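You operate a simulated robot arm through the tools that you are given. There is no shell and no other tool.

You are at the controls of a simulated robot arm. One attempt, no reset.

## Task
Set the ice maker to large cubes and run it till a batch has dropped.
Fine: cube dial and water inlet valve first; switch off after and shut the switch cover.

Only the result counts: the job must be done as asked and must still hold three seconds after the hand-in. Knocking over, shifting, dropping, spilling or breaking anything else fails it. Lids that push on must go on centred and level and be pressed home; caps that screw on are set level and turned clockwise until they are tight.

## Robot
A 7-joint arm with a two-finger parallel gripper, fixed in place. Base frame: the origin is on the floor under the middle of its stand, x ahead of it, y to its left, z up. Readings come in mm, degrees, newtons and seconds.
With the tool pointing down near the work surface it reaches from about 100 to 620 mm from the base axis. Its first joint turns from -66.0 to 66.0 degrees. Payload 1.57 kg.
The TCP is the grasp point between the finger pads, 30 mm short of the fingertips. In the tool frame z runs along the fingers and y along their closing line. The gripper opens to 80 mm. The fingers are 17 mm wide and 12 mm thick; the gripper's body (40 by 82 mm) begins 80 mm behind the TCP.
Orientation is that of the tool frame in the base frame, as a unit quaternion [x, y, z, w]. With the fingers straight down and closing along the base's y, the tool's x points along the base's -x, its y along +y and its z along -z.

## Interface
- The arm moves only by the tool move_arm. Its argument "targets" is a list of rows, each an object of numbers (a shift or turn left out is 0, a gripper value left out holds the last): "tx", "ty", "tz": the shift along the base's x, y, z in mm; "wx", "wy", "wz": the turn, a rotation vector about the base's x, y, z in rad; "claw": the gripper command, from -1 (shut) to 1 (fully open), values between in proportion. In form: [{"tx": .., "ty": .., "tz": .., "wx": .., "wy": .., "wz": .., "claw": ..}, ...]. A call has 1 to 20 rows; each row is the pose to reach, as a shift and turn from the pose commanded when the call began. A row lasts 0.2 s, in which the tool goes at most 50 mm and 8.6 degrees; a call with a longer step from one row to the next is refused whole, and so is a gripper value outside its range. A pose out of reach is approached as far as the arm can. The call stops where the force on the tool passes 90 N (or 10 N more than at its start, if that is more) or the arm is blocked; 0.2 s more then pass. The fingers move at their own pace (about 72 mm/s each) and stop on an object; they squeeze with about 43 N. The grip force told is the motor's: it shows also when the fingers shut on nothing. Time passes only in rows, and 0.2 s behind the last, so rows that repeat a pose let the fingers close. The reply holds the time, the measured pose of the TCP, the force on the tool along the base axes, the opening and the grip force, in the units named above and with some noise, with the torque about the TCP (base axes, N m) and any sound that the robot's microphone picked up.
- Cameras (640 x 400 px; columns grow to the right, rows downward): "scene" is fixed at [52.2, 428.7, 1418]; the picture's right is [-0.81, -0.58, 0.00], its down [-0.37, 0.52, -0.77] and it looks along [0.45, -0.63, -0.64] (base axes); focal length 334 px, centre (320, 200). "wrist" rides on the gripper at [72, -7, -122] in the tool frame; the picture's right is [0.09, 1.00, 0.00], its down [-0.84, 0.08, -0.54] and it looks along [-0.54, 0.05, 0.84] (tool axes); focal length 238 px, centre (320, 200). There is no depth. A picture from a camera that has moved, and an enlarged one, comes with that camera's place and axes in the base frame and with its lens.
- get_image(camera): a new picture of that camera. No time passes.
- close_up(camera, box): a new picture of the part [left, top, right, bottom] of that camera's present view, enlarged. No time passes.
- hand_in(): hands the job in; it is judged then, once.

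Nothing tells you positions but the pictures and the camera data. Unless the task says otherwise, let go and move clear before handing in.

The tools are called after ">>>" as name(argument=value, ...) on one line, values as JSON. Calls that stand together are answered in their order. move_arm: Moves the arm, as the interface text tells. Its arguments: {"type":"object","properties":{"targets":{"type":"array","items":{"type":"object","properties":{"tx":{"type":"number"},"ty":{"type":"number"},"tz":{"type":"number"},"wx":{"type":"number"},"wy":{"type":"number"},"wz":{"type":"number"},"claw":{"type":"number"}}}}},"required":["targets"]} The other tools are called the same way: get_image (camera) takes a picture; close_up (camera, box) takes an enlarged picture of a part of a camera's view; hand_in () hands the job in.

At the start:

```text
time_s: 0.0
ee_pos: [361.4, -148.9, 1037.7]
tool_rot: [0.001, 1.0, 0.0, 0.0]
ft_force: [-0.2, 0.7, 0.1]
wrist_torque: [0.03, -0.01, 0.01]
opening: 79.8
grasp_force: 0.1
```

scene: 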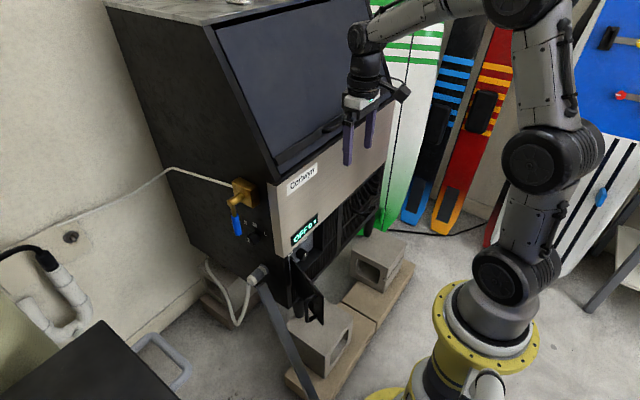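
wrist: 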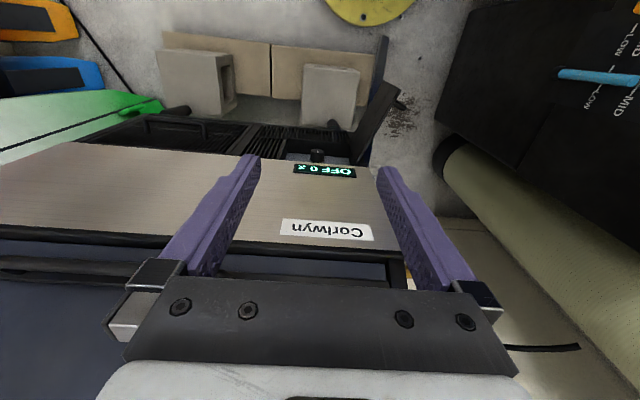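

I see an ice maker labelled "Corlwyn" with a small display reading OFF, a brass valve with a blue handle on its side, and an open cover near the switch. I'll look closer before moving.

>>> close_up(camera="scene", box=[200, 160, 360, 260])

>>> close_up(camera="scene", box=[220, 200, 348, 330])

>>> close_up(camera="wrist", box=[240, 80, 440, 205])

>>> close_up(camera="wrist", box=[440, 0, 640, 125])

```text
4.00 times, centred on (280, 210) of scene
camera zoom: at [52.2, 428.7, 1418.0], right [-0.81, -0.58, 0.0], down [-0.37, 0.52, -0.77], along [0.45, -0.63, -0.64], focal length 1334 px, centre (480, 160)
```

zoom: 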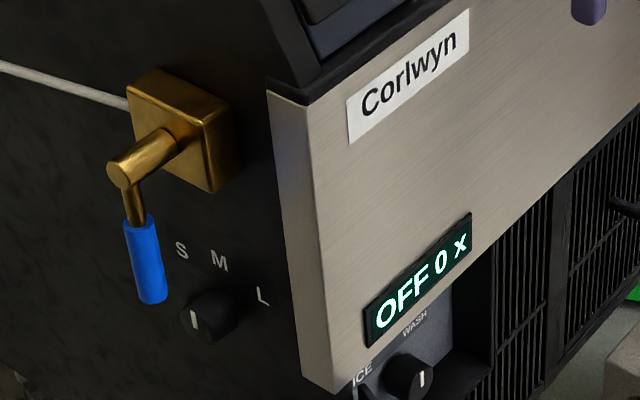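

```text
3.08 times, centred on (284, 265) of scene
camera zoom: at [52.2, 428.7, 1418.0], right [-0.81, -0.58, 0.0], down [-0.37, 0.52, -0.77], along [0.45, -0.63, -0.64], focal length 1026 px, centre (431, 0)
```

zoom: 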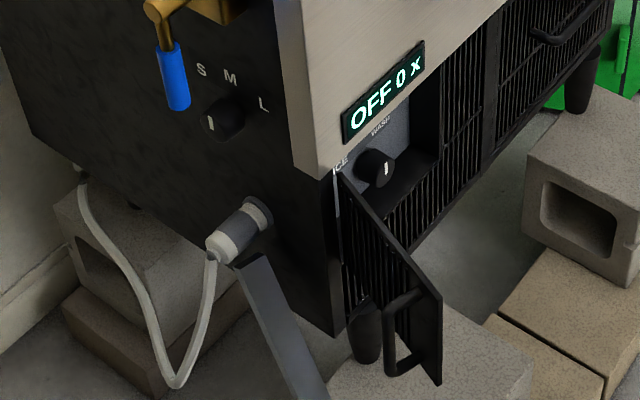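

```text
3.20 times, centred on (340, 142) of wrist
camera zoom: at [288.2, -155.2, 1160.3], right [-0.09, 1.0, 0.0], down [0.84, 0.08, 0.54], along [0.54, 0.05, -0.84], focal length 763 px, centre (256, 384)
```

zoom: 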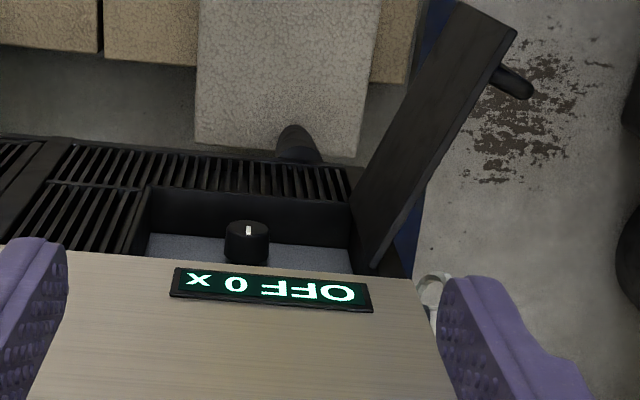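

```text
3.20 times, centred on (540, 62) of wrist
camera zoom: at [288.2, -155.2, 1160.3], right [-0.09, 1.0, 0.0], down [0.84, 0.08, 0.54], along [0.54, 0.05, -0.84], focal length 763 px, centre (-384, 640)
```

zoom: 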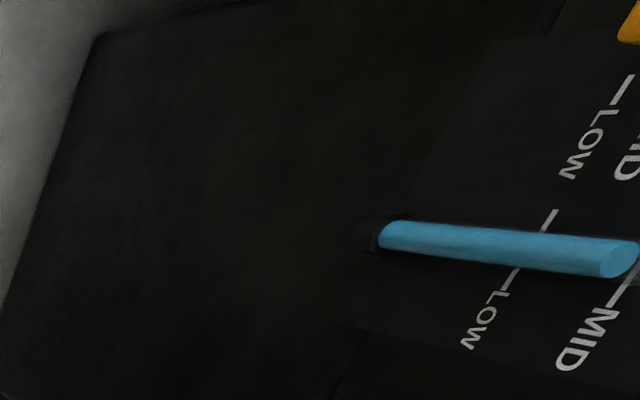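

The machine faces the robot (-x). The switch recess is roughly at (520,-140,570), the open cover swings out from about y=-60, and the valve and S/M/L dial are on its +y side. I'll back off and tilt the wrist camera toward the front for a better look.

>>> move_arm(targets=[{"tx": -10, "tz": -30, "wy": -0.13}, {"tx": -20, "tz": -60, "wy": -0.26}, {"tx": -30, "tz": -90, "wy": -0.39}, {"tx": -40, "tz": -120, "wy": -0.52}, {"tx": -45, "tz": -150, "wy": -0.65}, {"tx": -50, "tz": -180, "wy": -0.78}, {"tx": -50, "tz": -220, "wy": -0.78}, {"tx": -50, "tz": -260, "wy": -0.78}])

>>> get_image(camera="wrist")

>>> get_image(camera="scene")

```text
time_s: 1.8
ee_pos: [312.0, -150.9, 778.0]
tool_rot: [0.001, 0.925, -0.001, 0.38]
ft_force: [0.9, 0.7, 0.1]
wrist_torque: [-0.01, 0.0, 0.0]
opening: 79.9
grasp_force: 0.0
```

```text
taken
camera wrist: at [173.7, -155.7, 813.5], right [-0.06, 1.0, -0.06], down [0.21, 0.08, 0.97], along [0.97, 0.05, -0.22], focal length 238 px, centre (320, 200)
```

wrist: 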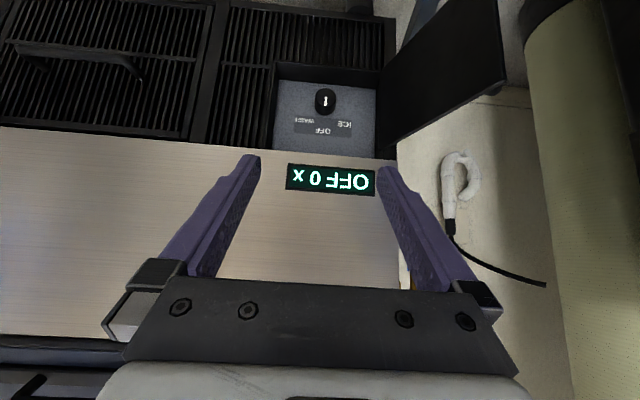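

```text
taken
```

scene: 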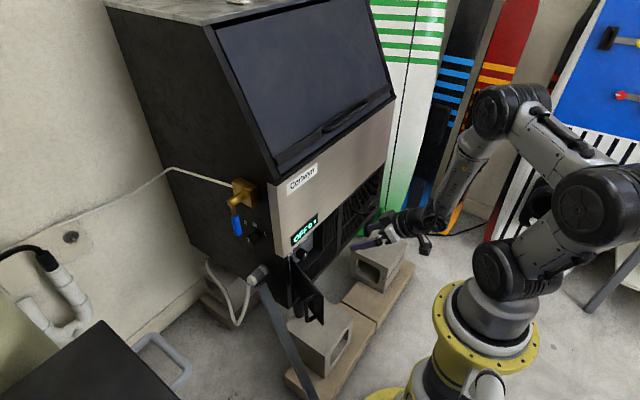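

>>> close_up(camera="wrist", box=[240, 0, 520, 175])

>>> close_up(camera="wrist", box=[265, 65, 385, 200])

>>> close_up(camera="scene", box=[215, 165, 335, 240])

>>> close_up(camera="scene", box=[225, 205, 273, 255])

```text
2.29 times, centred on (380, 88) of wrist
camera zoom: at [173.7, -155.7, 813.5], right [-0.06, 1.0, -0.06], down [0.21, 0.08, 0.97], along [0.97, 0.05, -0.22], focal length 545 px, centre (183, 457)
```

zoom: 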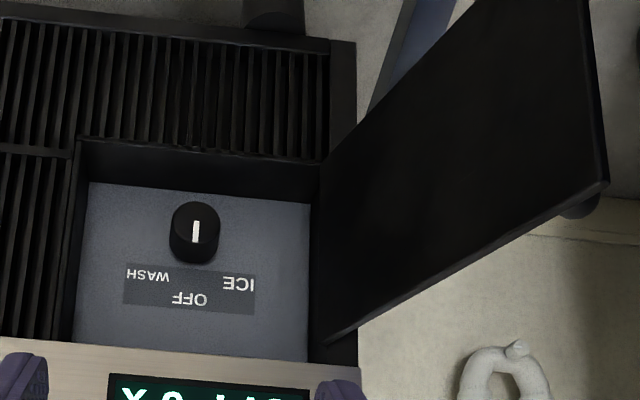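

```text
2.96 times, centred on (325, 132) of wrist
camera zoom: at [173.7, -155.7, 813.5], right [-0.06, 1.0, -0.06], down [0.21, 0.08, 0.97], along [0.97, 0.05, -0.22], focal length 706 px, centre (305, 400)
```

zoom: 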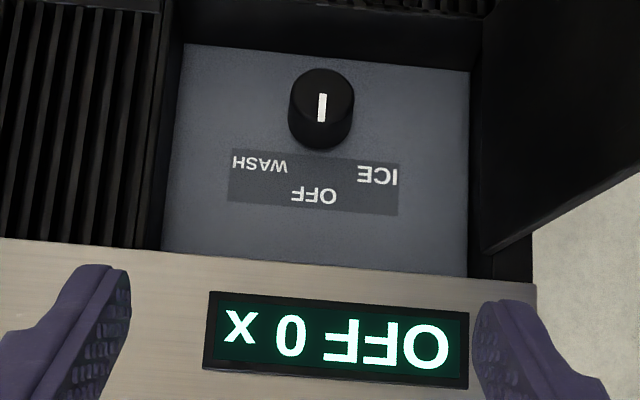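

```text
5.33 times, centred on (275, 202) of scene
camera zoom: at [52.2, 428.8, 1418.0], right [-0.81, -0.58, 0.0], down [-0.37, 0.52, -0.77], along [0.45, -0.63, -0.64], focal length 1779 px, centre (560, 187)
```

zoom: 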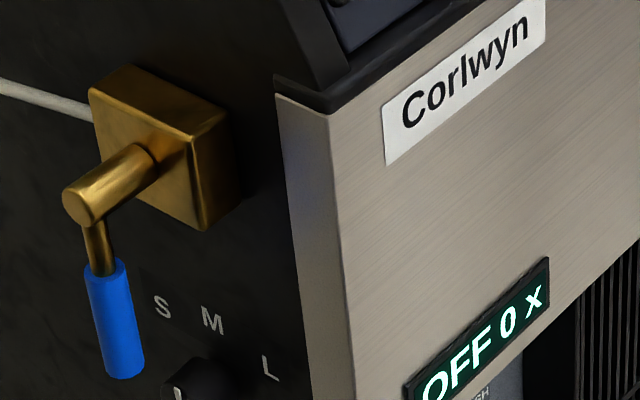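

```text
8.00 times, centred on (249, 230) of scene
camera zoom: at [52.2, 428.8, 1418.0], right [-0.81, -0.58, 0.0], down [-0.37, 0.52, -0.77], along [0.45, -0.63, -0.64], focal length 2668 px, centre (888, -40)
```

zoom: 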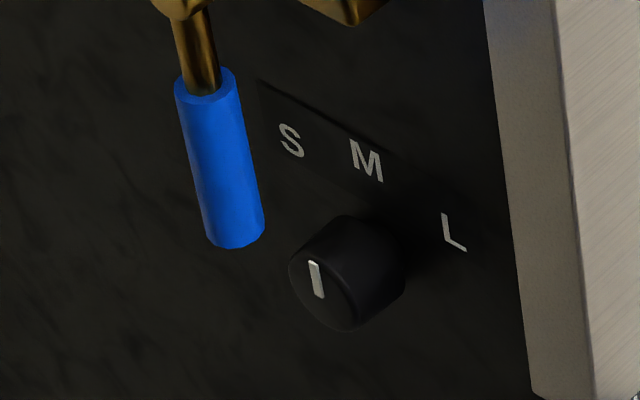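

The switch knob reads OFF with ICE to its left. The size dial seems to point at M, and the valve lever hangs down across its pipe. Next I'll swing the arm round to the +y side, staying high and clear of the cover, to look squarely at the dial and valve.

>>> move_arm(targets=[{"tx": -10, "tz": 40, "wz": -0.14}, {"tx": -10, "ty": 35, "tz": 70, "wz": -0.28}, {"tx": -10, "ty": 75, "tz": 90, "wz": -0.42}, {"tx": -10, "ty": 120, "tz": 100, "wz": -0.56}, {"tx": -10, "ty": 165, "tz": 110, "wz": -0.7}, {"tx": -10, "ty": 210, "tz": 120, "wz": -0.84}, {"tx": -5, "ty": 255, "tz": 130, "wz": -0.98}, {"tx": 0, "ty": 295, "tz": 140, "wz": -1.12}, {"tx": 30, "ty": 315, "tz": 145, "wz": -1.26}, {"tx": 70, "ty": 320, "tz": 150, "wz": -1.4}, {"tx": 110, "ty": 320, "tz": 150, "wz": -1.54}, {"tx": 150, "ty": 320, "tz": 150, "wz": -1.57}, {"tx": 190, "ty": 320, "tz": 150, "wz": -1.57}, {"tx": 220, "ty": 320, "tz": 150, "wz": -1.57}])

>>> get_image(camera="wrist")

>>> get_image(camera="scene")

```text
time_s: 4.8
ee_pos: [530.8, 168.2, 927.5]
tool_rot: [0.654, 0.654, -0.269, 0.269]
ft_force: [-0.8, 0.1, 0.4]
wrist_torque: [-0.02, -0.02, 0.0]
opening: 79.7
grasp_force: 0.1
out of reach, approached as far as the arm can: row 3, 4, 5, 6
```

```text
taken
camera wrist: at [523.8, 307.6, 963.5], right [1.0, 0.07, -0.06], down [0.08, -0.21, 0.97], along [0.05, -0.97, -0.22], focal length 238 px, centre (320, 200)
```

wrist: 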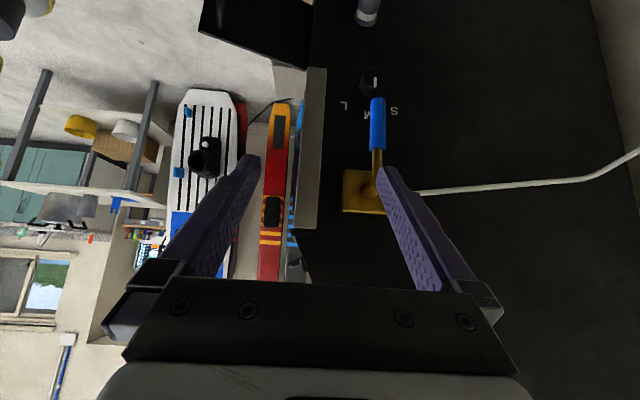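

```text
taken
```

scene: 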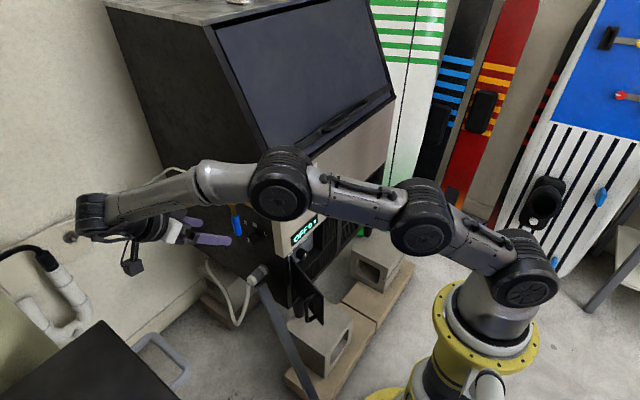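

The arm reached the side and I can see the valve, the dial and the labels. I'll zoom in to fix their positions.

>>> close_up(camera="wrist", box=[310, 50, 470, 225])

>>> close_up(camera="wrist", box=[330, 60, 410, 130])

>>> close_up(camera="scene", box=[150, 160, 350, 285])

```text
2.29 times, centred on (390, 138) of wrist
camera zoom: at [523.8, 307.6, 963.5], right [1.0, 0.07, -0.06], down [0.08, -0.21, 0.97], along [0.05, -0.97, -0.22], focal length 545 px, centre (160, 343)
```

zoom: 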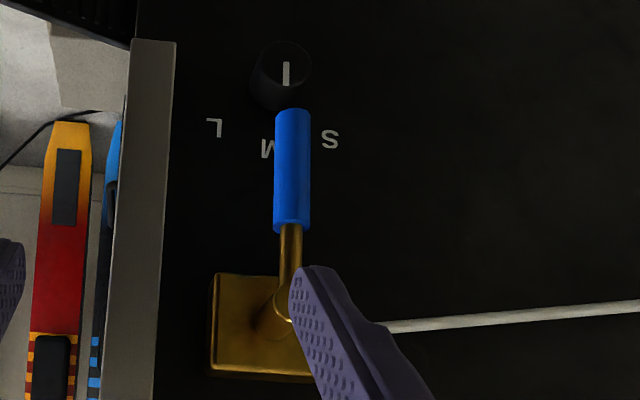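

```text
5.71 times, centred on (370, 95) of wrist
camera zoom: at [523.8, 307.6, 963.5], right [1.0, 0.07, -0.06], down [0.08, -0.21, 0.97], along [0.05, -0.97, -0.22], focal length 1362 px, centre (34, 800)
```

zoom: 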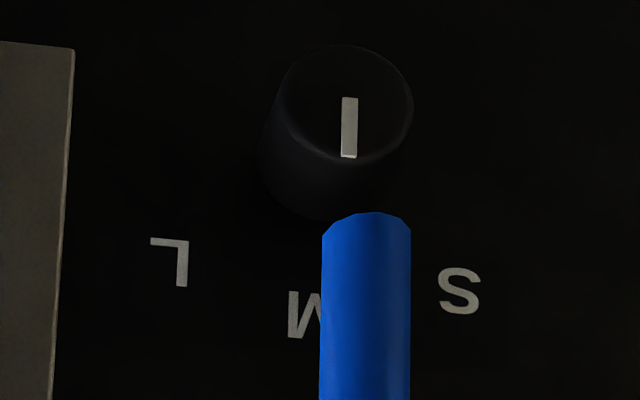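

```text
3.20 times, centred on (250, 222) of scene
camera zoom: at [52.2, 428.7, 1418.0], right [-0.81, -0.58, 0.0], down [-0.37, 0.52, -0.77], along [0.45, -0.63, -0.64], focal length 1067 px, centre (544, 128)
```

zoom: 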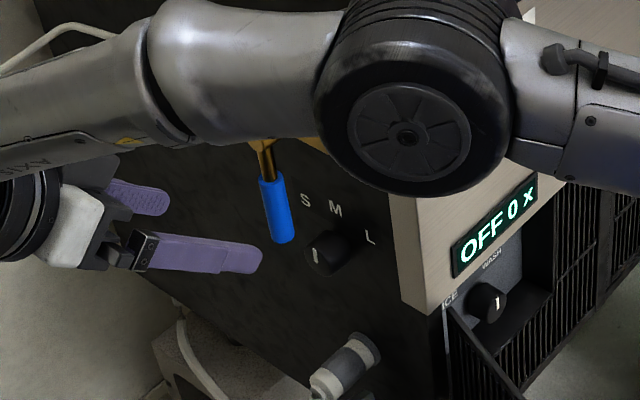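

The dial face is at about (610, 1, 700) pointing at M, with L 50° clockwise. The lever pivots near (602, 38, 870), its blue grip hanging down to z≈760. I'll level the tool to point along -y and stand off in front of the dial.

>>> move_arm(targets=[{"tx": 10, "ty": 0, "tz": -30, "wx": -0.13}, {"tx": 22, "ty": -5, "tz": -60, "wx": -0.26}, {"tx": 34, "ty": -12, "tz": -95, "wx": -0.39}, {"tx": 46, "ty": -20, "tz": -130, "wx": -0.52}, {"tx": 58, "ty": -28, "tz": -165, "wx": -0.65}, {"tx": 70, "ty": -38, "tz": -200, "wx": -0.785}, {"tx": 79, "ty": -48, "tz": -228, "wx": -0.785}, {"tx": 79, "ty": -48, "tz": -228, "wx": -0.785}])

>>> get_image(camera="wrist")

>>> get_image(camera="scene")

```text
time_s: 6.6
ee_pos: [523.2, 87.7, 752.4]
tool_rot: [0.501, 0.502, -0.499, 0.499]
ft_force: [0.3, -0.1, 0.1]
wrist_torque: [-0.02, 0.05, -0.01]
opening: 79.7
grasp_force: 0.0
out of reach, approached as far as the arm can: row 3, 4, 5, 6, 7, 8
```

```text
taken
camera wrist: at [515.5, 210.3, 681.9], right [1.0, 0.0, -0.09], down [0.08, 0.54, 0.84], along [0.05, -0.84, 0.54], focal length 238 px, centre (320, 200)
```

wrist: 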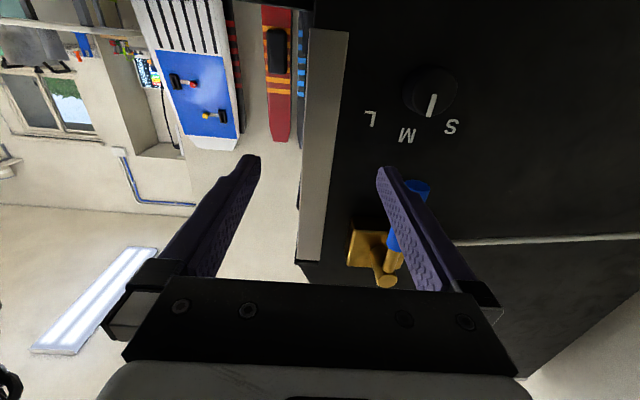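

```text
taken
```

scene: 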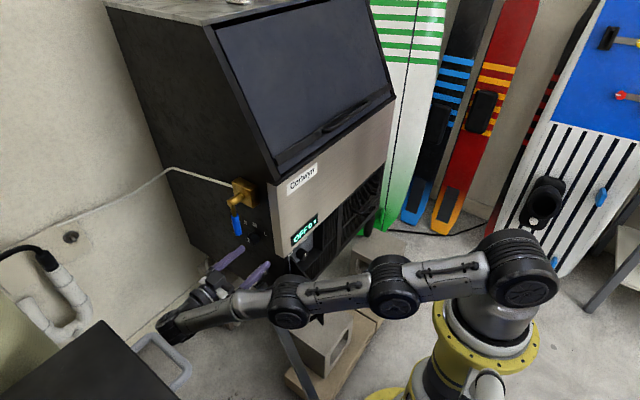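

The straight-on pose is out of reach at the dial: the arm is stretched at (523, 88, 752). A tool yawed toward the base will reach, so I'll back off, yaw by about 29° and shut the fingers to use them as a pusher on the valve lever first.

>>> move_arm(targets=[{"tx": -20, "ty": 8, "tz": 12, "wz": 0.125, "claw": -1}, {"tx": -40, "ty": 15, "tz": 25, "wz": 0.25, "claw": -1}, {"tx": -60, "ty": 22, "tz": 38, "wz": 0.375, "claw": -1}, {"tx": -80, "ty": 30, "tz": 50, "wz": 0.5, "claw": -1}, {"tx": -80, "ty": 30, "tz": 50, "wz": 0.5, "claw": -1}, {"tx": -80, "ty": 30, "tz": 50, "wz": 0.5, "claw": -1}])

>>> get_image(camera="wrist")

```text
time_s: 8.0
ee_pos: [443.9, 114.7, 799.9]
tool_rot: [0.361, 0.61, -0.359, 0.607]
ft_force: [-0.5, 0.6, 0.5]
wrist_torque: [0.0, -0.02, -0.01]
opening: 0.0
grasp_force: 20.9
```

```text
taken
camera wrist: at [378.0, 219.9, 729.6], right [0.87, 0.48, -0.09], down [-0.19, 0.51, 0.84], along [0.45, -0.72, 0.53], focal length 238 px, centre (320, 200)
```

wrist: 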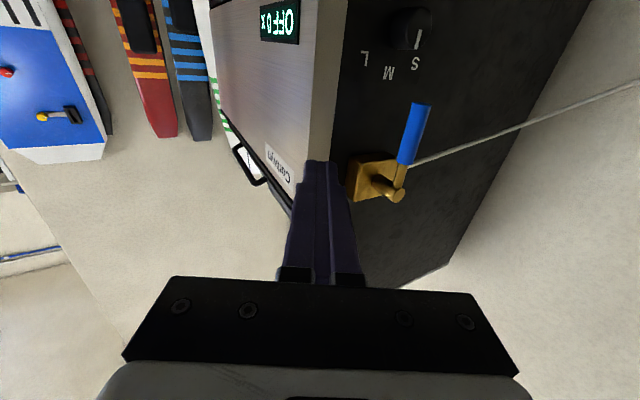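

>>> close_up(camera="wrist", box=[330, 0, 490, 220])

>>> close_up(camera="scene", box=[200, 160, 330, 260])

```text
1.82 times, centred on (410, 110) of wrist
camera zoom: at [378.0, 219.9, 729.6], right [0.87, 0.48, -0.09], down [-0.19, 0.51, 0.84], along [0.45, -0.72, 0.53], focal length 433 px, centre (156, 364)
```

zoom: 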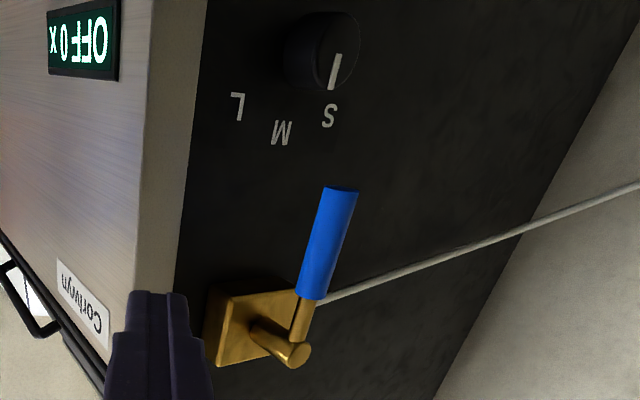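

```text
4.00 times, centred on (265, 210) of scene
camera zoom: at [52.2, 428.7, 1417.9], right [-0.81, -0.58, 0.0], down [-0.37, 0.52, -0.77], along [0.45, -0.63, -0.64], focal length 1334 px, centre (540, 160)
```

zoom: 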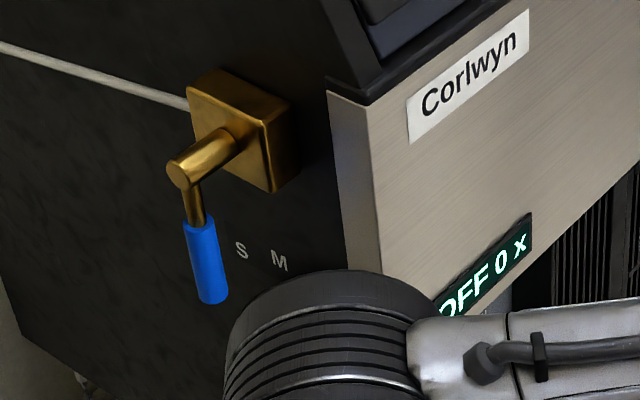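

The lever hangs straight down and my closed fingers are in front of it, on its -x side. I'll bring the fingertips beside the blue grip at about its mid-height, then nudge gently to find which way it turns.

>>> move_arm(targets=[{"tx": 20, "ty": -10, "tz": -1}, {"tx": 42, "ty": -25, "tz": -2}, {"tx": 64, "ty": -40, "tz": -3}, {"tx": 84, "ty": -55, "tz": -4}, {"tx": 102, "ty": -68, "tz": -5}, {"tx": 102, "ty": -68, "tz": -5}])

>>> get_image(camera="wrist")

>>> close_up(camera="scene", box=[170, 150, 330, 270])

```text
time_s: 9.4
ee_pos: [547.8, 45.5, 796.0]
tool_rot: [0.361, 0.61, -0.36, 0.607]
ft_force: [-0.4, 0.0, 0.1]
wrist_torque: [-0.01, 0.03, -0.04]
opening: 0.0
grasp_force: 21.5
```

```text
taken
camera wrist: at [481.9, 150.1, 725.2], right [0.87, 0.48, -0.09], down [-0.19, 0.51, 0.84], along [0.45, -0.72, 0.53], focal length 238 px, centre (320, 200)
```

wrist: 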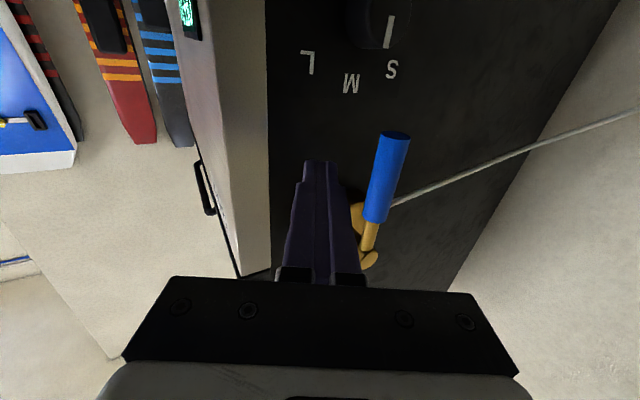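

```text
3.33 times, centred on (250, 210) of scene
camera zoom: at [52.2, 428.7, 1418.0], right [-0.81, -0.58, 0.0], down [-0.37, 0.52, -0.77], along [0.45, -0.63, -0.64], focal length 1112 px, centre (553, 167)
```

zoom: 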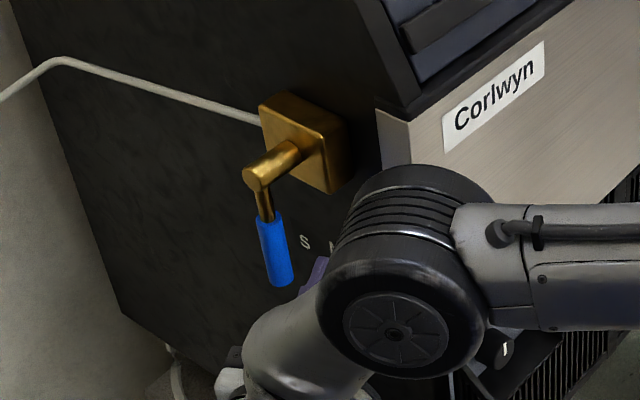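

>>> move_arm(targets=[{"tx": 6}, {"tx": 12}, {"tx": 18}, {"tx": 22}, {"tx": 26}, {"tx": 30}, {"tx": 34}, {"tx": 38}])

>>> get_image(camera="wrist")

>>> close_up(camera="scene", box=[170, 150, 330, 270])

```text
time_s: 11.2
ee_pos: [580.1, 45.2, 796.1]
tool_rot: [0.362, 0.608, -0.365, 0.605]
ft_force: [-45.7, 8.1, 11.6]
wrist_torque: [-0.11, -0.29, -0.34]
opening: 0.0
grasp_force: 21.7
```

```text
taken
camera wrist: at [514.3, 150.6, 724.6], right [0.88, 0.47, -0.1], down [-0.18, 0.52, 0.84], along [0.44, -0.72, 0.54], focal length 238 px, centre (320, 200)
```

wrist: 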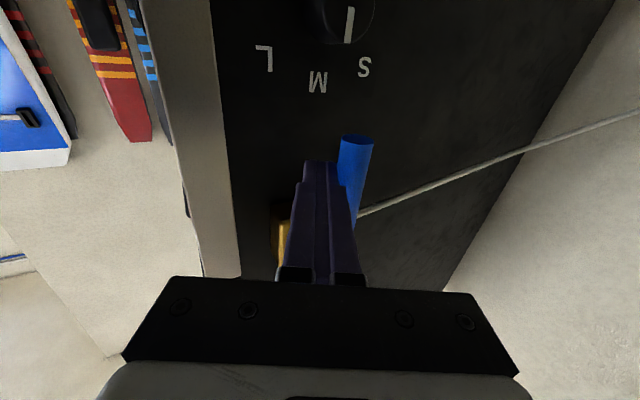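

```text
3.33 times, centred on (250, 210) of scene
camera zoom: at [50.9, 429.0, 1417.9], right [-0.81, -0.58, 0.0], down [-0.37, 0.52, -0.77], along [0.45, -0.63, -0.64], focal length 1112 px, centre (553, 167)
```

zoom: 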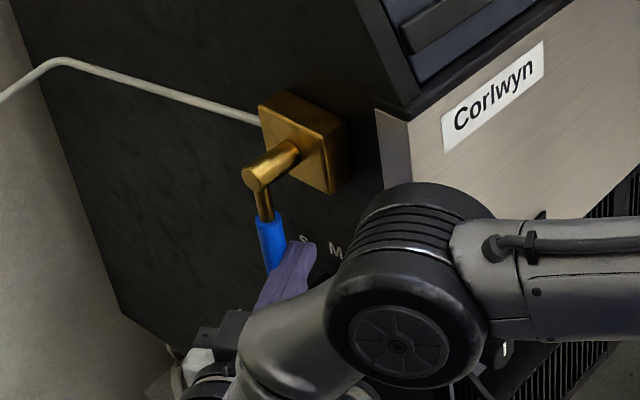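

The lever is firmly stopped in that direction (46 N, no movement), so it must open the other way, toward the front. I'll back out and go round to its +x side.

>>> move_arm(targets=[{"tx": -25}, {"tx": -45, "ty": 20}, {"tx": -55, "ty": 49}, {"tx": -15, "ty": 50}, {"tx": 20, "ty": 50}, {"tx": 48, "ty": 50}, {"tx": 48, "ty": 50}])

>>> get_image(camera="wrist")

>>> close_up(camera="scene", box=[170, 150, 330, 270])

```text
time_s: 12.8
ee_pos: [633.4, 95.5, 795.7]
tool_rot: [0.361, 0.611, -0.36, 0.606]
ft_force: [0.0, 0.1, -0.1]
wrist_torque: [-0.02, 0.01, -0.01]
opening: 0.0
grasp_force: 21.1
```

```text
taken
camera wrist: at [567.7, 201.5, 725.7], right [0.87, 0.48, -0.09], down [-0.19, 0.51, 0.84], along [0.45, -0.72, 0.53], focal length 238 px, centre (320, 200)
```

wrist: 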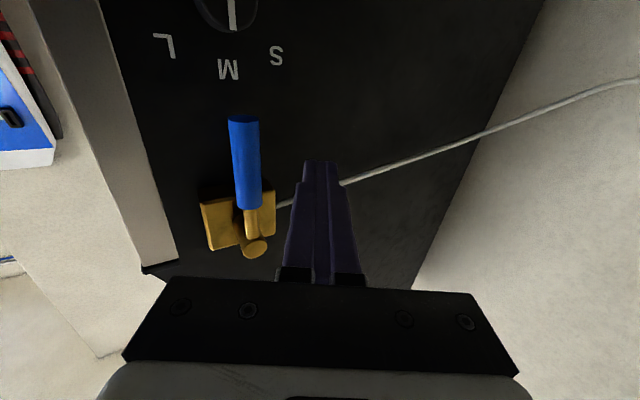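

```text
3.33 times, centred on (250, 210) of scene
camera zoom: at [52.2, 428.7, 1418.0], right [-0.81, -0.58, 0.0], down [-0.37, 0.52, -0.77], along [0.45, -0.63, -0.64], focal length 1112 px, centre (553, 167)
```

zoom: 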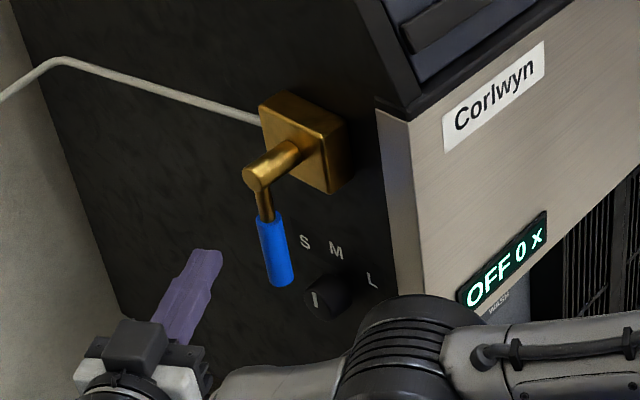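

Now the fingers are on the +x side of the grip. I'll slide in beside it and push it toward the front along its arc, checking after the first 15–20°.

>>> move_arm(targets=[{"ty": -15}, {"ty": -30}, {"ty": -40}, {"tx": -8, "ty": -40}, {"tx": -16, "ty": -40}, {"tx": -22, "ty": -40, "tz": -1}, {"tx": -28, "ty": -40, "tz": -2}, {"tx": -34, "ty": -40, "tz": -3}, {"tx": -39, "ty": -40, "tz": -4}])

>>> get_image(camera="wrist")

>>> close_up(camera="scene", box=[170, 150, 330, 270])

```text
time_s: 14.8
ee_pos: [592.9, 55.0, 792.0]
tool_rot: [0.362, 0.61, -0.36, 0.606]
ft_force: [1.8, 1.3, 0.5]
wrist_torque: [0.0, 0.03, 0.04]
opening: 0.0
grasp_force: 21.6
```

```text
taken
camera wrist: at [527.3, 160.3, 720.8], right [0.87, 0.48, -0.09], down [-0.19, 0.51, 0.84], along [0.45, -0.72, 0.53], focal length 238 px, centre (320, 200)
```

wrist: 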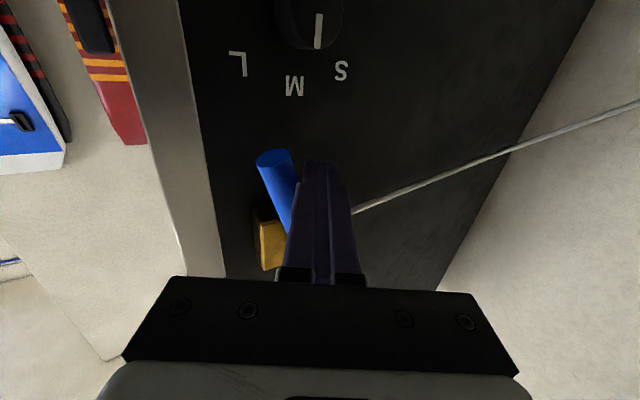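

```text
3.33 times, centred on (250, 210) of scene
camera zoom: at [52.2, 428.8, 1417.9], right [-0.81, -0.58, 0.0], down [-0.37, 0.52, -0.77], along [0.45, -0.63, -0.64], focal length 1112 px, centre (553, 167)
```

zoom: 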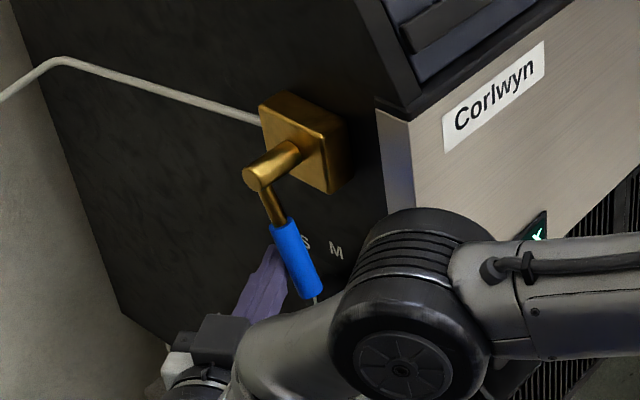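

The lever turns freely this way. I'll check the arm's clearance from the open cover before following the rest of the arc.

>>> get_image(camera="scene")

>>> close_up(camera="scene", box=[150, 200, 390, 350])

```text
taken
```

scene: 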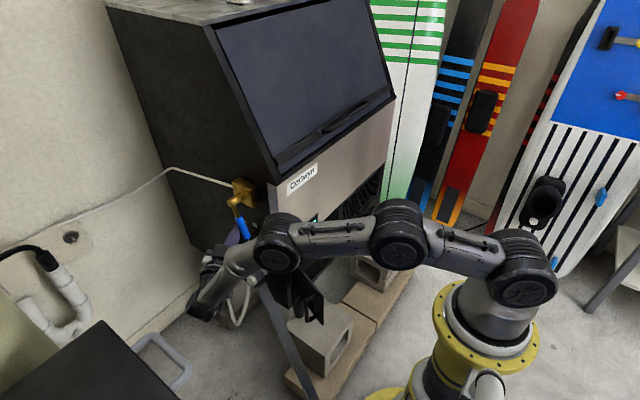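

```text
2.67 times, centred on (270, 275) of scene
camera zoom: at [52.2, 428.8, 1417.9], right [-0.81, -0.58, 0.0], down [-0.37, 0.52, -0.77], along [0.45, -0.63, -0.64], focal length 890 px, centre (453, 0)
```

zoom: 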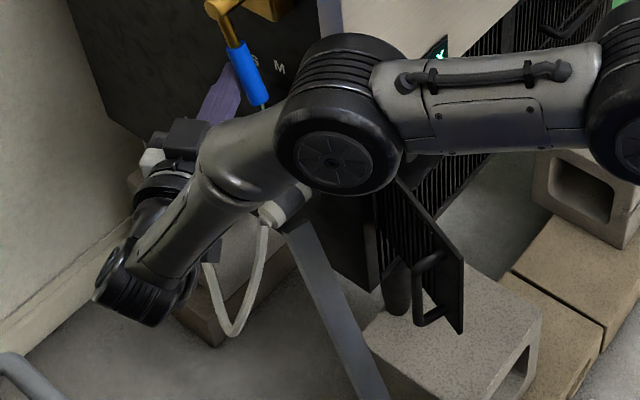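

The elbow is high (z≈1000), well clear of the cover. Following the lever's arc to horizontal now.

>>> move_arm(targets=[{"tx": -10, "tz": 1}, {"tx": -20, "tz": 2}, {"tx": -30, "tz": 5.5}, {"tx": -40, "tz": 10}, {"tx": -49, "tz": 16}, {"tx": -57, "tz": 23.5}, {"tx": -64, "tz": 32}, {"tx": -69.5, "tz": 40.5}, {"tx": -74, "tz": 50}, {"tx": -75, "tz": 57}])

>>> get_image(camera="wrist")

>>> close_up(camera="scene", box=[170, 150, 330, 270])

```text
time_s: 17.0
ee_pos: [518.3, 56.6, 846.2]
tool_rot: [0.361, 0.61, -0.361, 0.606]
ft_force: [-1.1, 1.5, -2.3]
wrist_torque: [0.07, 0.02, -0.02]
opening: 0.0
grasp_force: 21.5
```

```text
taken
camera wrist: at [452.7, 160.5, 776.5], right [0.87, 0.48, -0.09], down [-0.19, 0.51, 0.84], along [0.45, -0.72, 0.53], focal length 238 px, centre (320, 200)
```

wrist: 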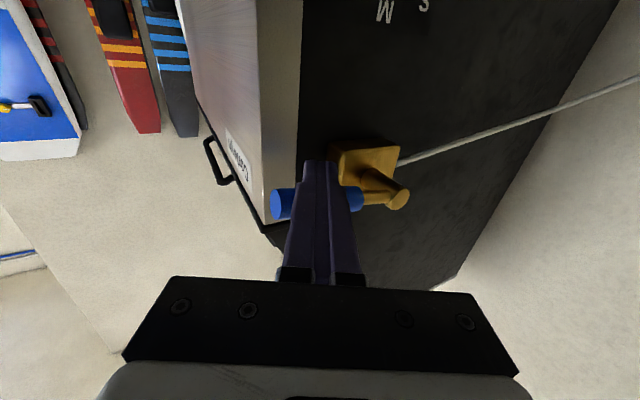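

```text
3.33 times, centred on (250, 210) of scene
camera zoom: at [52.2, 428.8, 1417.9], right [-0.81, -0.58, 0.0], down [-0.37, 0.52, -0.77], along [0.45, -0.63, -0.64], focal length 1112 px, centre (553, 167)
```

zoom: 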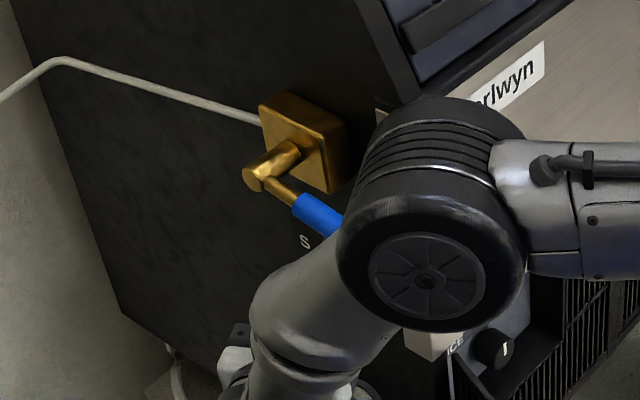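

The lever is almost horizontal. I'll keep pushing up gently until it meets its stop.

>>> move_arm(targets=[{"tz": 2}, {"tz": 4}, {"tz": 6}, {"tz": 8}, {"tz": 10}])

>>> close_up(camera="wrist", box=[230, 120, 430, 245])

```text
time_s: 18.2
ee_pos: [518.7, 56.3, 858.3]
tool_rot: [0.362, 0.61, -0.36, 0.606]
ft_force: [-0.9, 0.0, -1.8]
wrist_torque: [0.03, -0.02, 0.03]
opening: 0.2
grasp_force: 21.1
```

```text
3.20 times, centred on (330, 182) of wrist
camera zoom: at [453.2, 161.5, 788.1], right [0.87, 0.48, -0.09], down [-0.19, 0.51, 0.84], along [0.45, -0.72, 0.53], focal length 763 px, centre (288, 256)
```

zoom: 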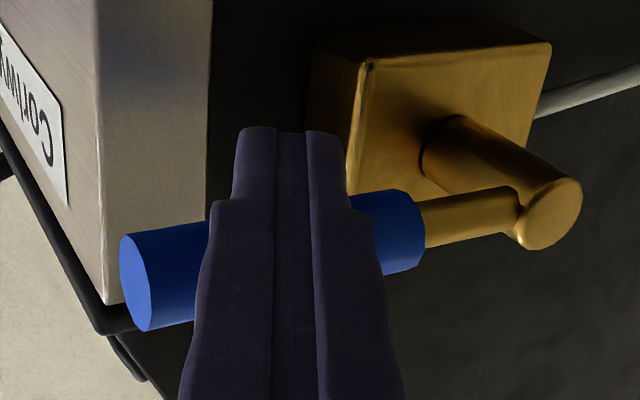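

>>> move_arm(targets=[{"tz": 2}, {"tz": 4}, {"tz": 6}])

>>> close_up(camera="wrist", box=[230, 120, 430, 245])

```text
time_s: 19.0
ee_pos: [517.9, 56.4, 860.3]
tool_rot: [0.36, 0.615, -0.359, 0.603]
ft_force: [7.3, 5.9, -26.8]
wrist_torque: [0.39, 0.25, 0.23]
opening: 0.0
grasp_force: 21.5
```

```text
3.20 times, centred on (330, 182) of wrist
camera zoom: at [451.0, 160.9, 790.6], right [0.87, 0.48, -0.1], down [-0.18, 0.5, 0.84], along [0.46, -0.72, 0.53], focal length 763 px, centre (288, 256)
```

zoom: 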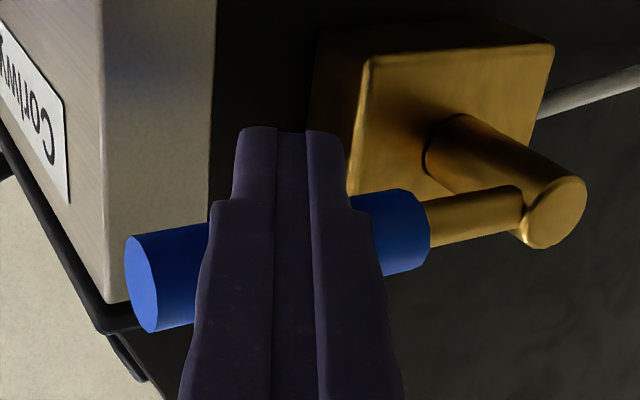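

The lever reached its stop lying horizontal along the pipe line, so the valve is open. I'll withdraw downward and outward, then go to a tilted pre-grasp in front of the dial with the fingers open.

>>> move_arm(targets=[{"tz": -12}, {"tz": -22}, {"tx": -15, "ty": 26, "tz": -24}, {"tx": -29, "ty": 52, "tz": -24}, {"tx": -20, "ty": 50, "tz": -45, "wx": 0.0814, "wy": -0.0696, "wz": -0.0486}, {"tx": -8, "ty": 47, "tz": -66, "wx": 0.1629, "wy": -0.1391, "wz": -0.0971}, {"tx": 6, "ty": 42, "tz": -86, "wx": 0.2443, "wy": -0.2087, "wz": -0.1457}, {"tx": 22, "ty": 37, "tz": -104, "wx": 0.3257, "wy": -0.2783, "wz": -0.1943}, {"tx": 38, "ty": 31, "tz": -118, "wx": 0.4071, "wy": -0.3479, "wz": -0.2429, "claw": 1}, {"tx": 54, "ty": 24, "tz": -127, "wx": 0.4886, "wy": -0.4174, "wz": -0.2914, "claw": 1}, {"tx": 68.5, "ty": 17.6, "tz": -132, "wx": 0.57, "wy": -0.487, "wz": -0.34, "claw": 1}, {"tx": 68.5, "ty": 17.6, "tz": -132, "wx": 0.57, "wy": -0.487, "wz": -0.34, "claw": 1}, {"tx": 68.5, "ty": 17.6, "tz": -132, "wx": 0.57, "wy": -0.487, "wz": -0.34, "claw": 1}])

>>> get_image(camera="wrist")

>>> get_image(camera="scene")

```text
time_s: 21.8
ee_pos: [588.2, 73.1, 732.6]
tool_rot: [0.686, 0.455, -0.176, 0.54]
ft_force: [0.0, -0.5, 0.4]
wrist_torque: [-0.01, 0.02, -0.02]
opening: 79.9
grasp_force: 0.1
```

```text
taken
camera wrist: at [587.9, 215.0, 719.6], right [0.86, 0.04, 0.51], down [-0.51, 0.12, 0.85], along [-0.03, -0.99, 0.13], focal length 238 px, centre (320, 200)
```

wrist: 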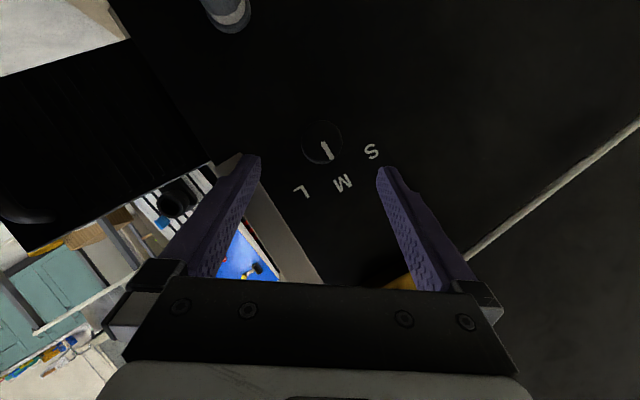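

```text
taken
```

scene: 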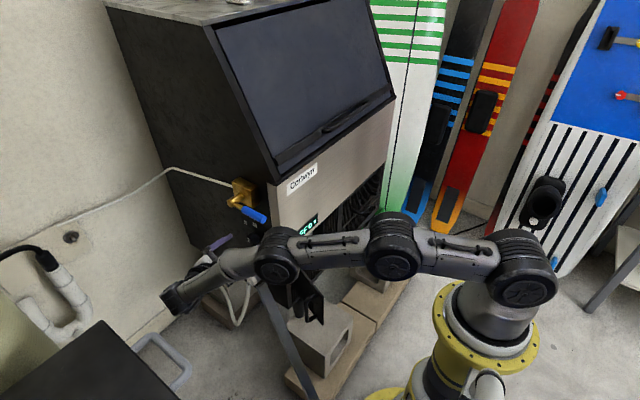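

The lever stays horizontal, and the wrist camera now looks nearly straight at the dial. I'll measure it from here.

>>> close_up(camera="wrist", box=[270, 100, 400, 210])

>>> close_up(camera="scene", box=[170, 160, 330, 270])

```text
3.64 times, centred on (335, 155) of wrist
camera zoom: at [587.9, 215.0, 719.6], right [0.86, 0.04, 0.51], down [-0.51, 0.12, 0.85], along [-0.03, -0.99, 0.13], focal length 867 px, centre (266, 364)
```

zoom: 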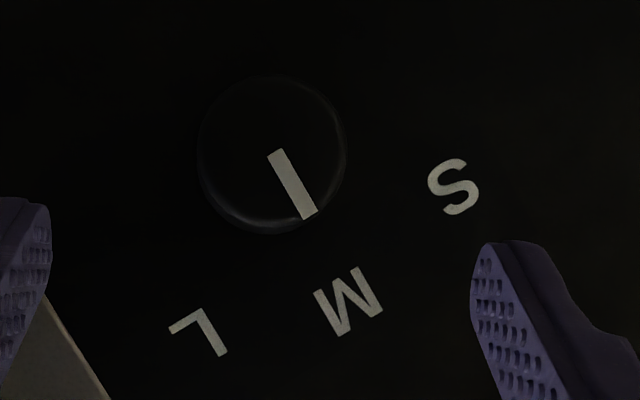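

```text
3.64 times, centred on (250, 215) of scene
camera zoom: at [52.2, 428.7, 1417.9], right [-0.81, -0.58, 0.0], down [-0.37, 0.52, -0.77], along [0.45, -0.63, -0.64], focal length 1213 px, centre (574, 146)
```

zoom: 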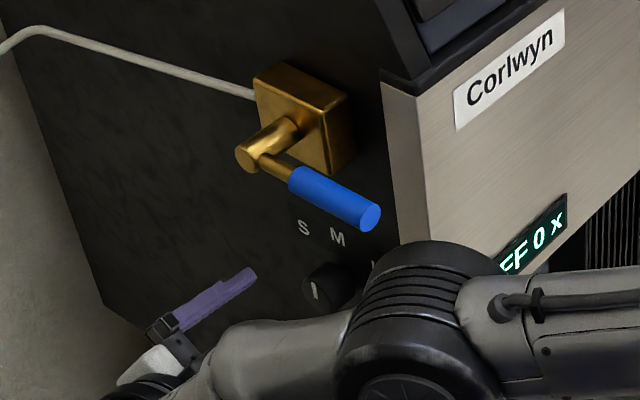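

>>> move_arm(targets=[{"tx": 3, "ty": -12, "tz": -4}, {"tx": 6, "ty": -24, "tz": -8}, {"tx": 8.2, "ty": -35, "tz": -11}, {"tx": 8.2, "ty": -35, "tz": -11}])

>>> get_image(camera="wrist")

>>> close_up(camera="wrist", box=[230, 90, 420, 210])

>>> close_up(camera="scene", box=[190, 190, 310, 290])

```text
time_s: 22.8
ee_pos: [595.7, 37.8, 719.7]
tool_rot: [0.686, 0.455, -0.174, 0.541]
ft_force: [0.4, 0.3, 1.0]
wrist_torque: [0.01, 0.02, -0.02]
opening: 79.9
grasp_force: 0.0
```

```text
taken
camera wrist: at [596.0, 180.4, 708.1], right [0.86, 0.04, 0.51], down [-0.51, 0.12, 0.85], along [-0.03, -0.99, 0.13], focal length 238 px, centre (320, 200)
```

wrist: 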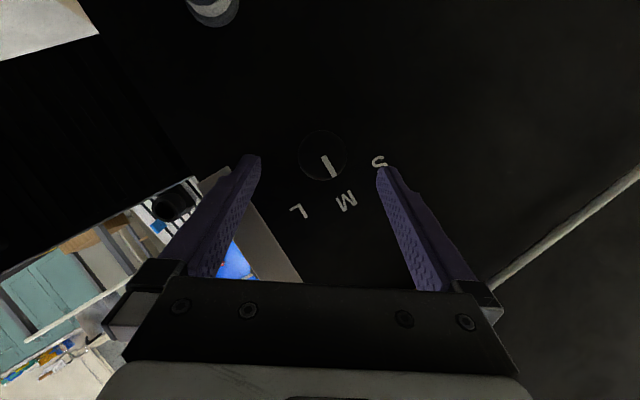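

```text
3.33 times, centred on (325, 150) of wrist
camera zoom: at [596.0, 180.4, 708.1], right [0.86, 0.04, 0.51], down [-0.51, 0.12, 0.85], along [-0.03, -0.99, 0.13], focal length 794 px, centre (303, 367)
```

zoom: 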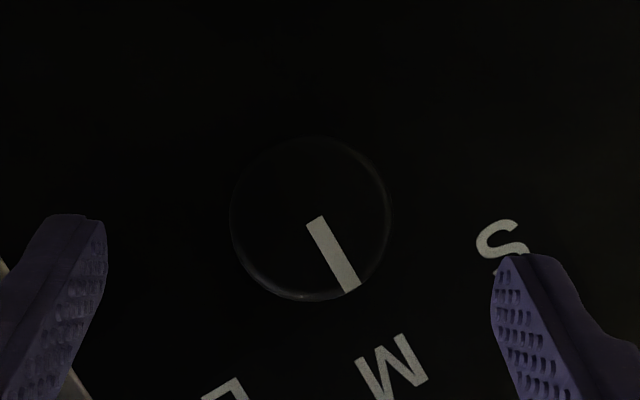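

```text
4.00 times, centred on (250, 240) of scene
camera zoom: at [52.2, 428.7, 1418.0], right [-0.81, -0.58, 0.0], down [-0.37, 0.52, -0.77], along [0.45, -0.63, -0.64], focal length 1334 px, centre (600, 40)
```

zoom: 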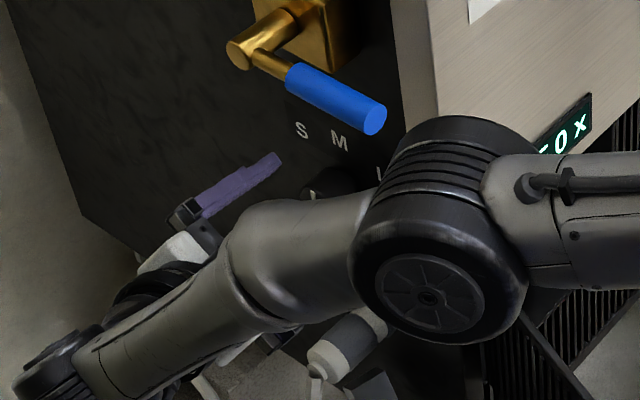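

The knob is centred between the open fingers to within about 1 mm. Moving in along the tool axis and closing on it.

>>> move_arm(targets=[{"tx": 2.8, "ty": -9, "tz": -3.4}, {"tx": 5.5, "ty": -18, "tz": -6.7}, {"tx": 8.3, "ty": -27, "tz": -10.1}, {"tx": 8.3, "ty": -27, "tz": -10.1}, {"tx": 8.3, "ty": -27, "tz": -10.1}])

>>> close_up(camera="wrist", box=[220, 90, 420, 230])

>>> close_up(camera="scene", box=[190, 190, 310, 290])

```text
time_s: 24.0
ee_pos: [603.1, 11.8, 711.4]
tool_rot: [0.685, 0.456, -0.175, 0.54]
ft_force: [0.4, -0.5, 0.3]
wrist_torque: [-0.03, -0.01, 0.04]
opening: 80.2
grasp_force: 0.0
```

```text
2.86 times, centred on (320, 160) of wrist
camera zoom: at [604.1, 153.8, 699.1], right [0.86, 0.04, 0.51], down [-0.51, 0.12, 0.85], along [-0.03, -0.99, 0.13], focal length 681 px, centre (320, 314)
```

zoom: 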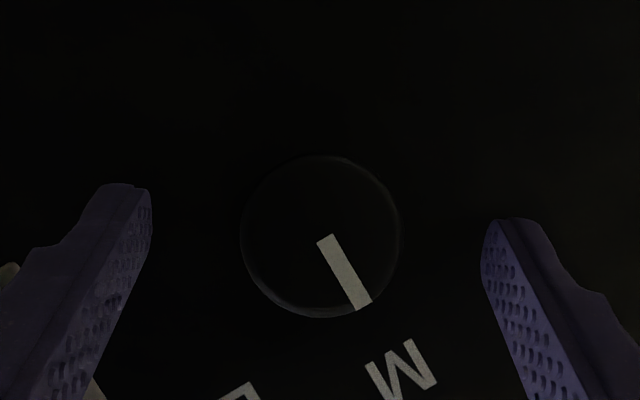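

```text
4.00 times, centred on (250, 240) of scene
camera zoom: at [52.2, 428.7, 1418.0], right [-0.81, -0.58, 0.0], down [-0.37, 0.52, -0.77], along [0.45, -0.63, -0.64], focal length 1334 px, centre (600, 40)
```

zoom: 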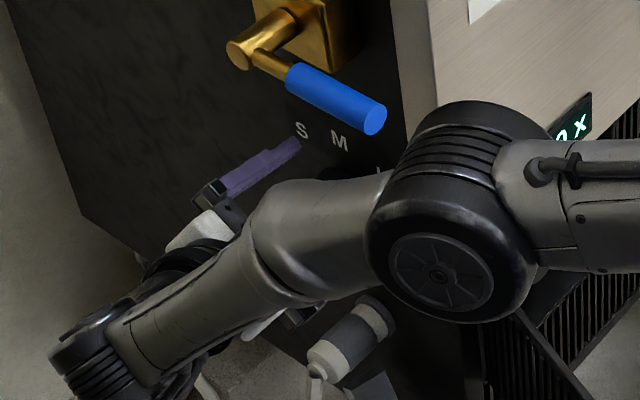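

>>> move_arm(targets=[{"claw": -1}, {"claw": -1}, {"claw": -1}, {"claw": -1}])

>>> close_up(camera="wrist", box=[220, 90, 420, 230])

```text
time_s: 25.0
ee_pos: [603.6, 12.0, 710.5]
tool_rot: [0.686, 0.455, -0.174, 0.541]
ft_force: [-0.1, -0.6, 0.0]
wrist_torque: [0.03, -0.03, 0.02]
opening: 37.4
grasp_force: 43.3
```

```text
2.86 times, centred on (320, 160) of wrist
camera zoom: at [604.1, 153.9, 699.1], right [0.86, 0.04, 0.51], down [-0.51, 0.12, 0.85], along [-0.03, -0.99, 0.13], focal length 681 px, centre (320, 314)
```

zoom: 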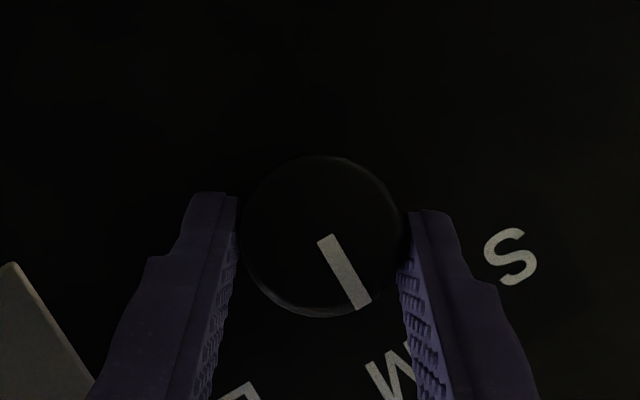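

The grip is solid on the knob (37.4 mm). Turning it clockwise toward L in steps.

>>> move_arm(targets=[{"tx": -0.65, "tz": -0.55, "wy": -0.1}, {"tx": -1.25, "tz": -1.17, "wy": -0.2}, {"tx": -1.78, "tz": -1.84, "wy": -0.3}, {"tx": -2.24, "tz": -2.56, "wy": -0.4}, {"tx": -2.62, "tz": -3.33, "wy": -0.5}])

>>> close_up(camera="wrist", box=[220, 90, 420, 230])

>>> get_image(camera="scene")

```text
time_s: 26.2
ee_pos: [600.0, 11.7, 707.5]
tool_rot: [0.707, 0.308, 0.001, 0.637]
ft_force: [2.4, 3.0, -4.0]
wrist_torque: [-0.54, 0.04, -0.68]
opening: 37.3
grasp_force: 44.0
```

```text
2.86 times, centred on (320, 160) of wrist
camera zoom: at [606.7, 153.9, 697.4], right [0.51, 0.04, 0.86], down [-0.86, 0.12, 0.5], along [-0.09, -0.99, 0.1], focal length 681 px, centre (320, 314)
```

zoom: 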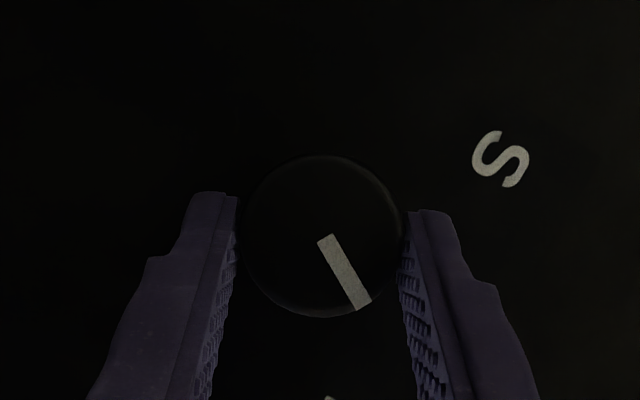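

```text
taken
```

scene: 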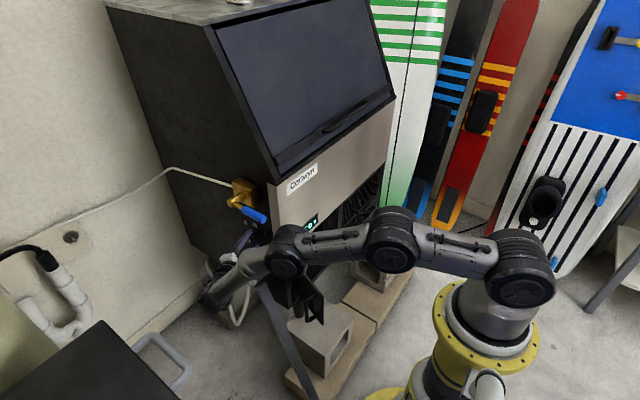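

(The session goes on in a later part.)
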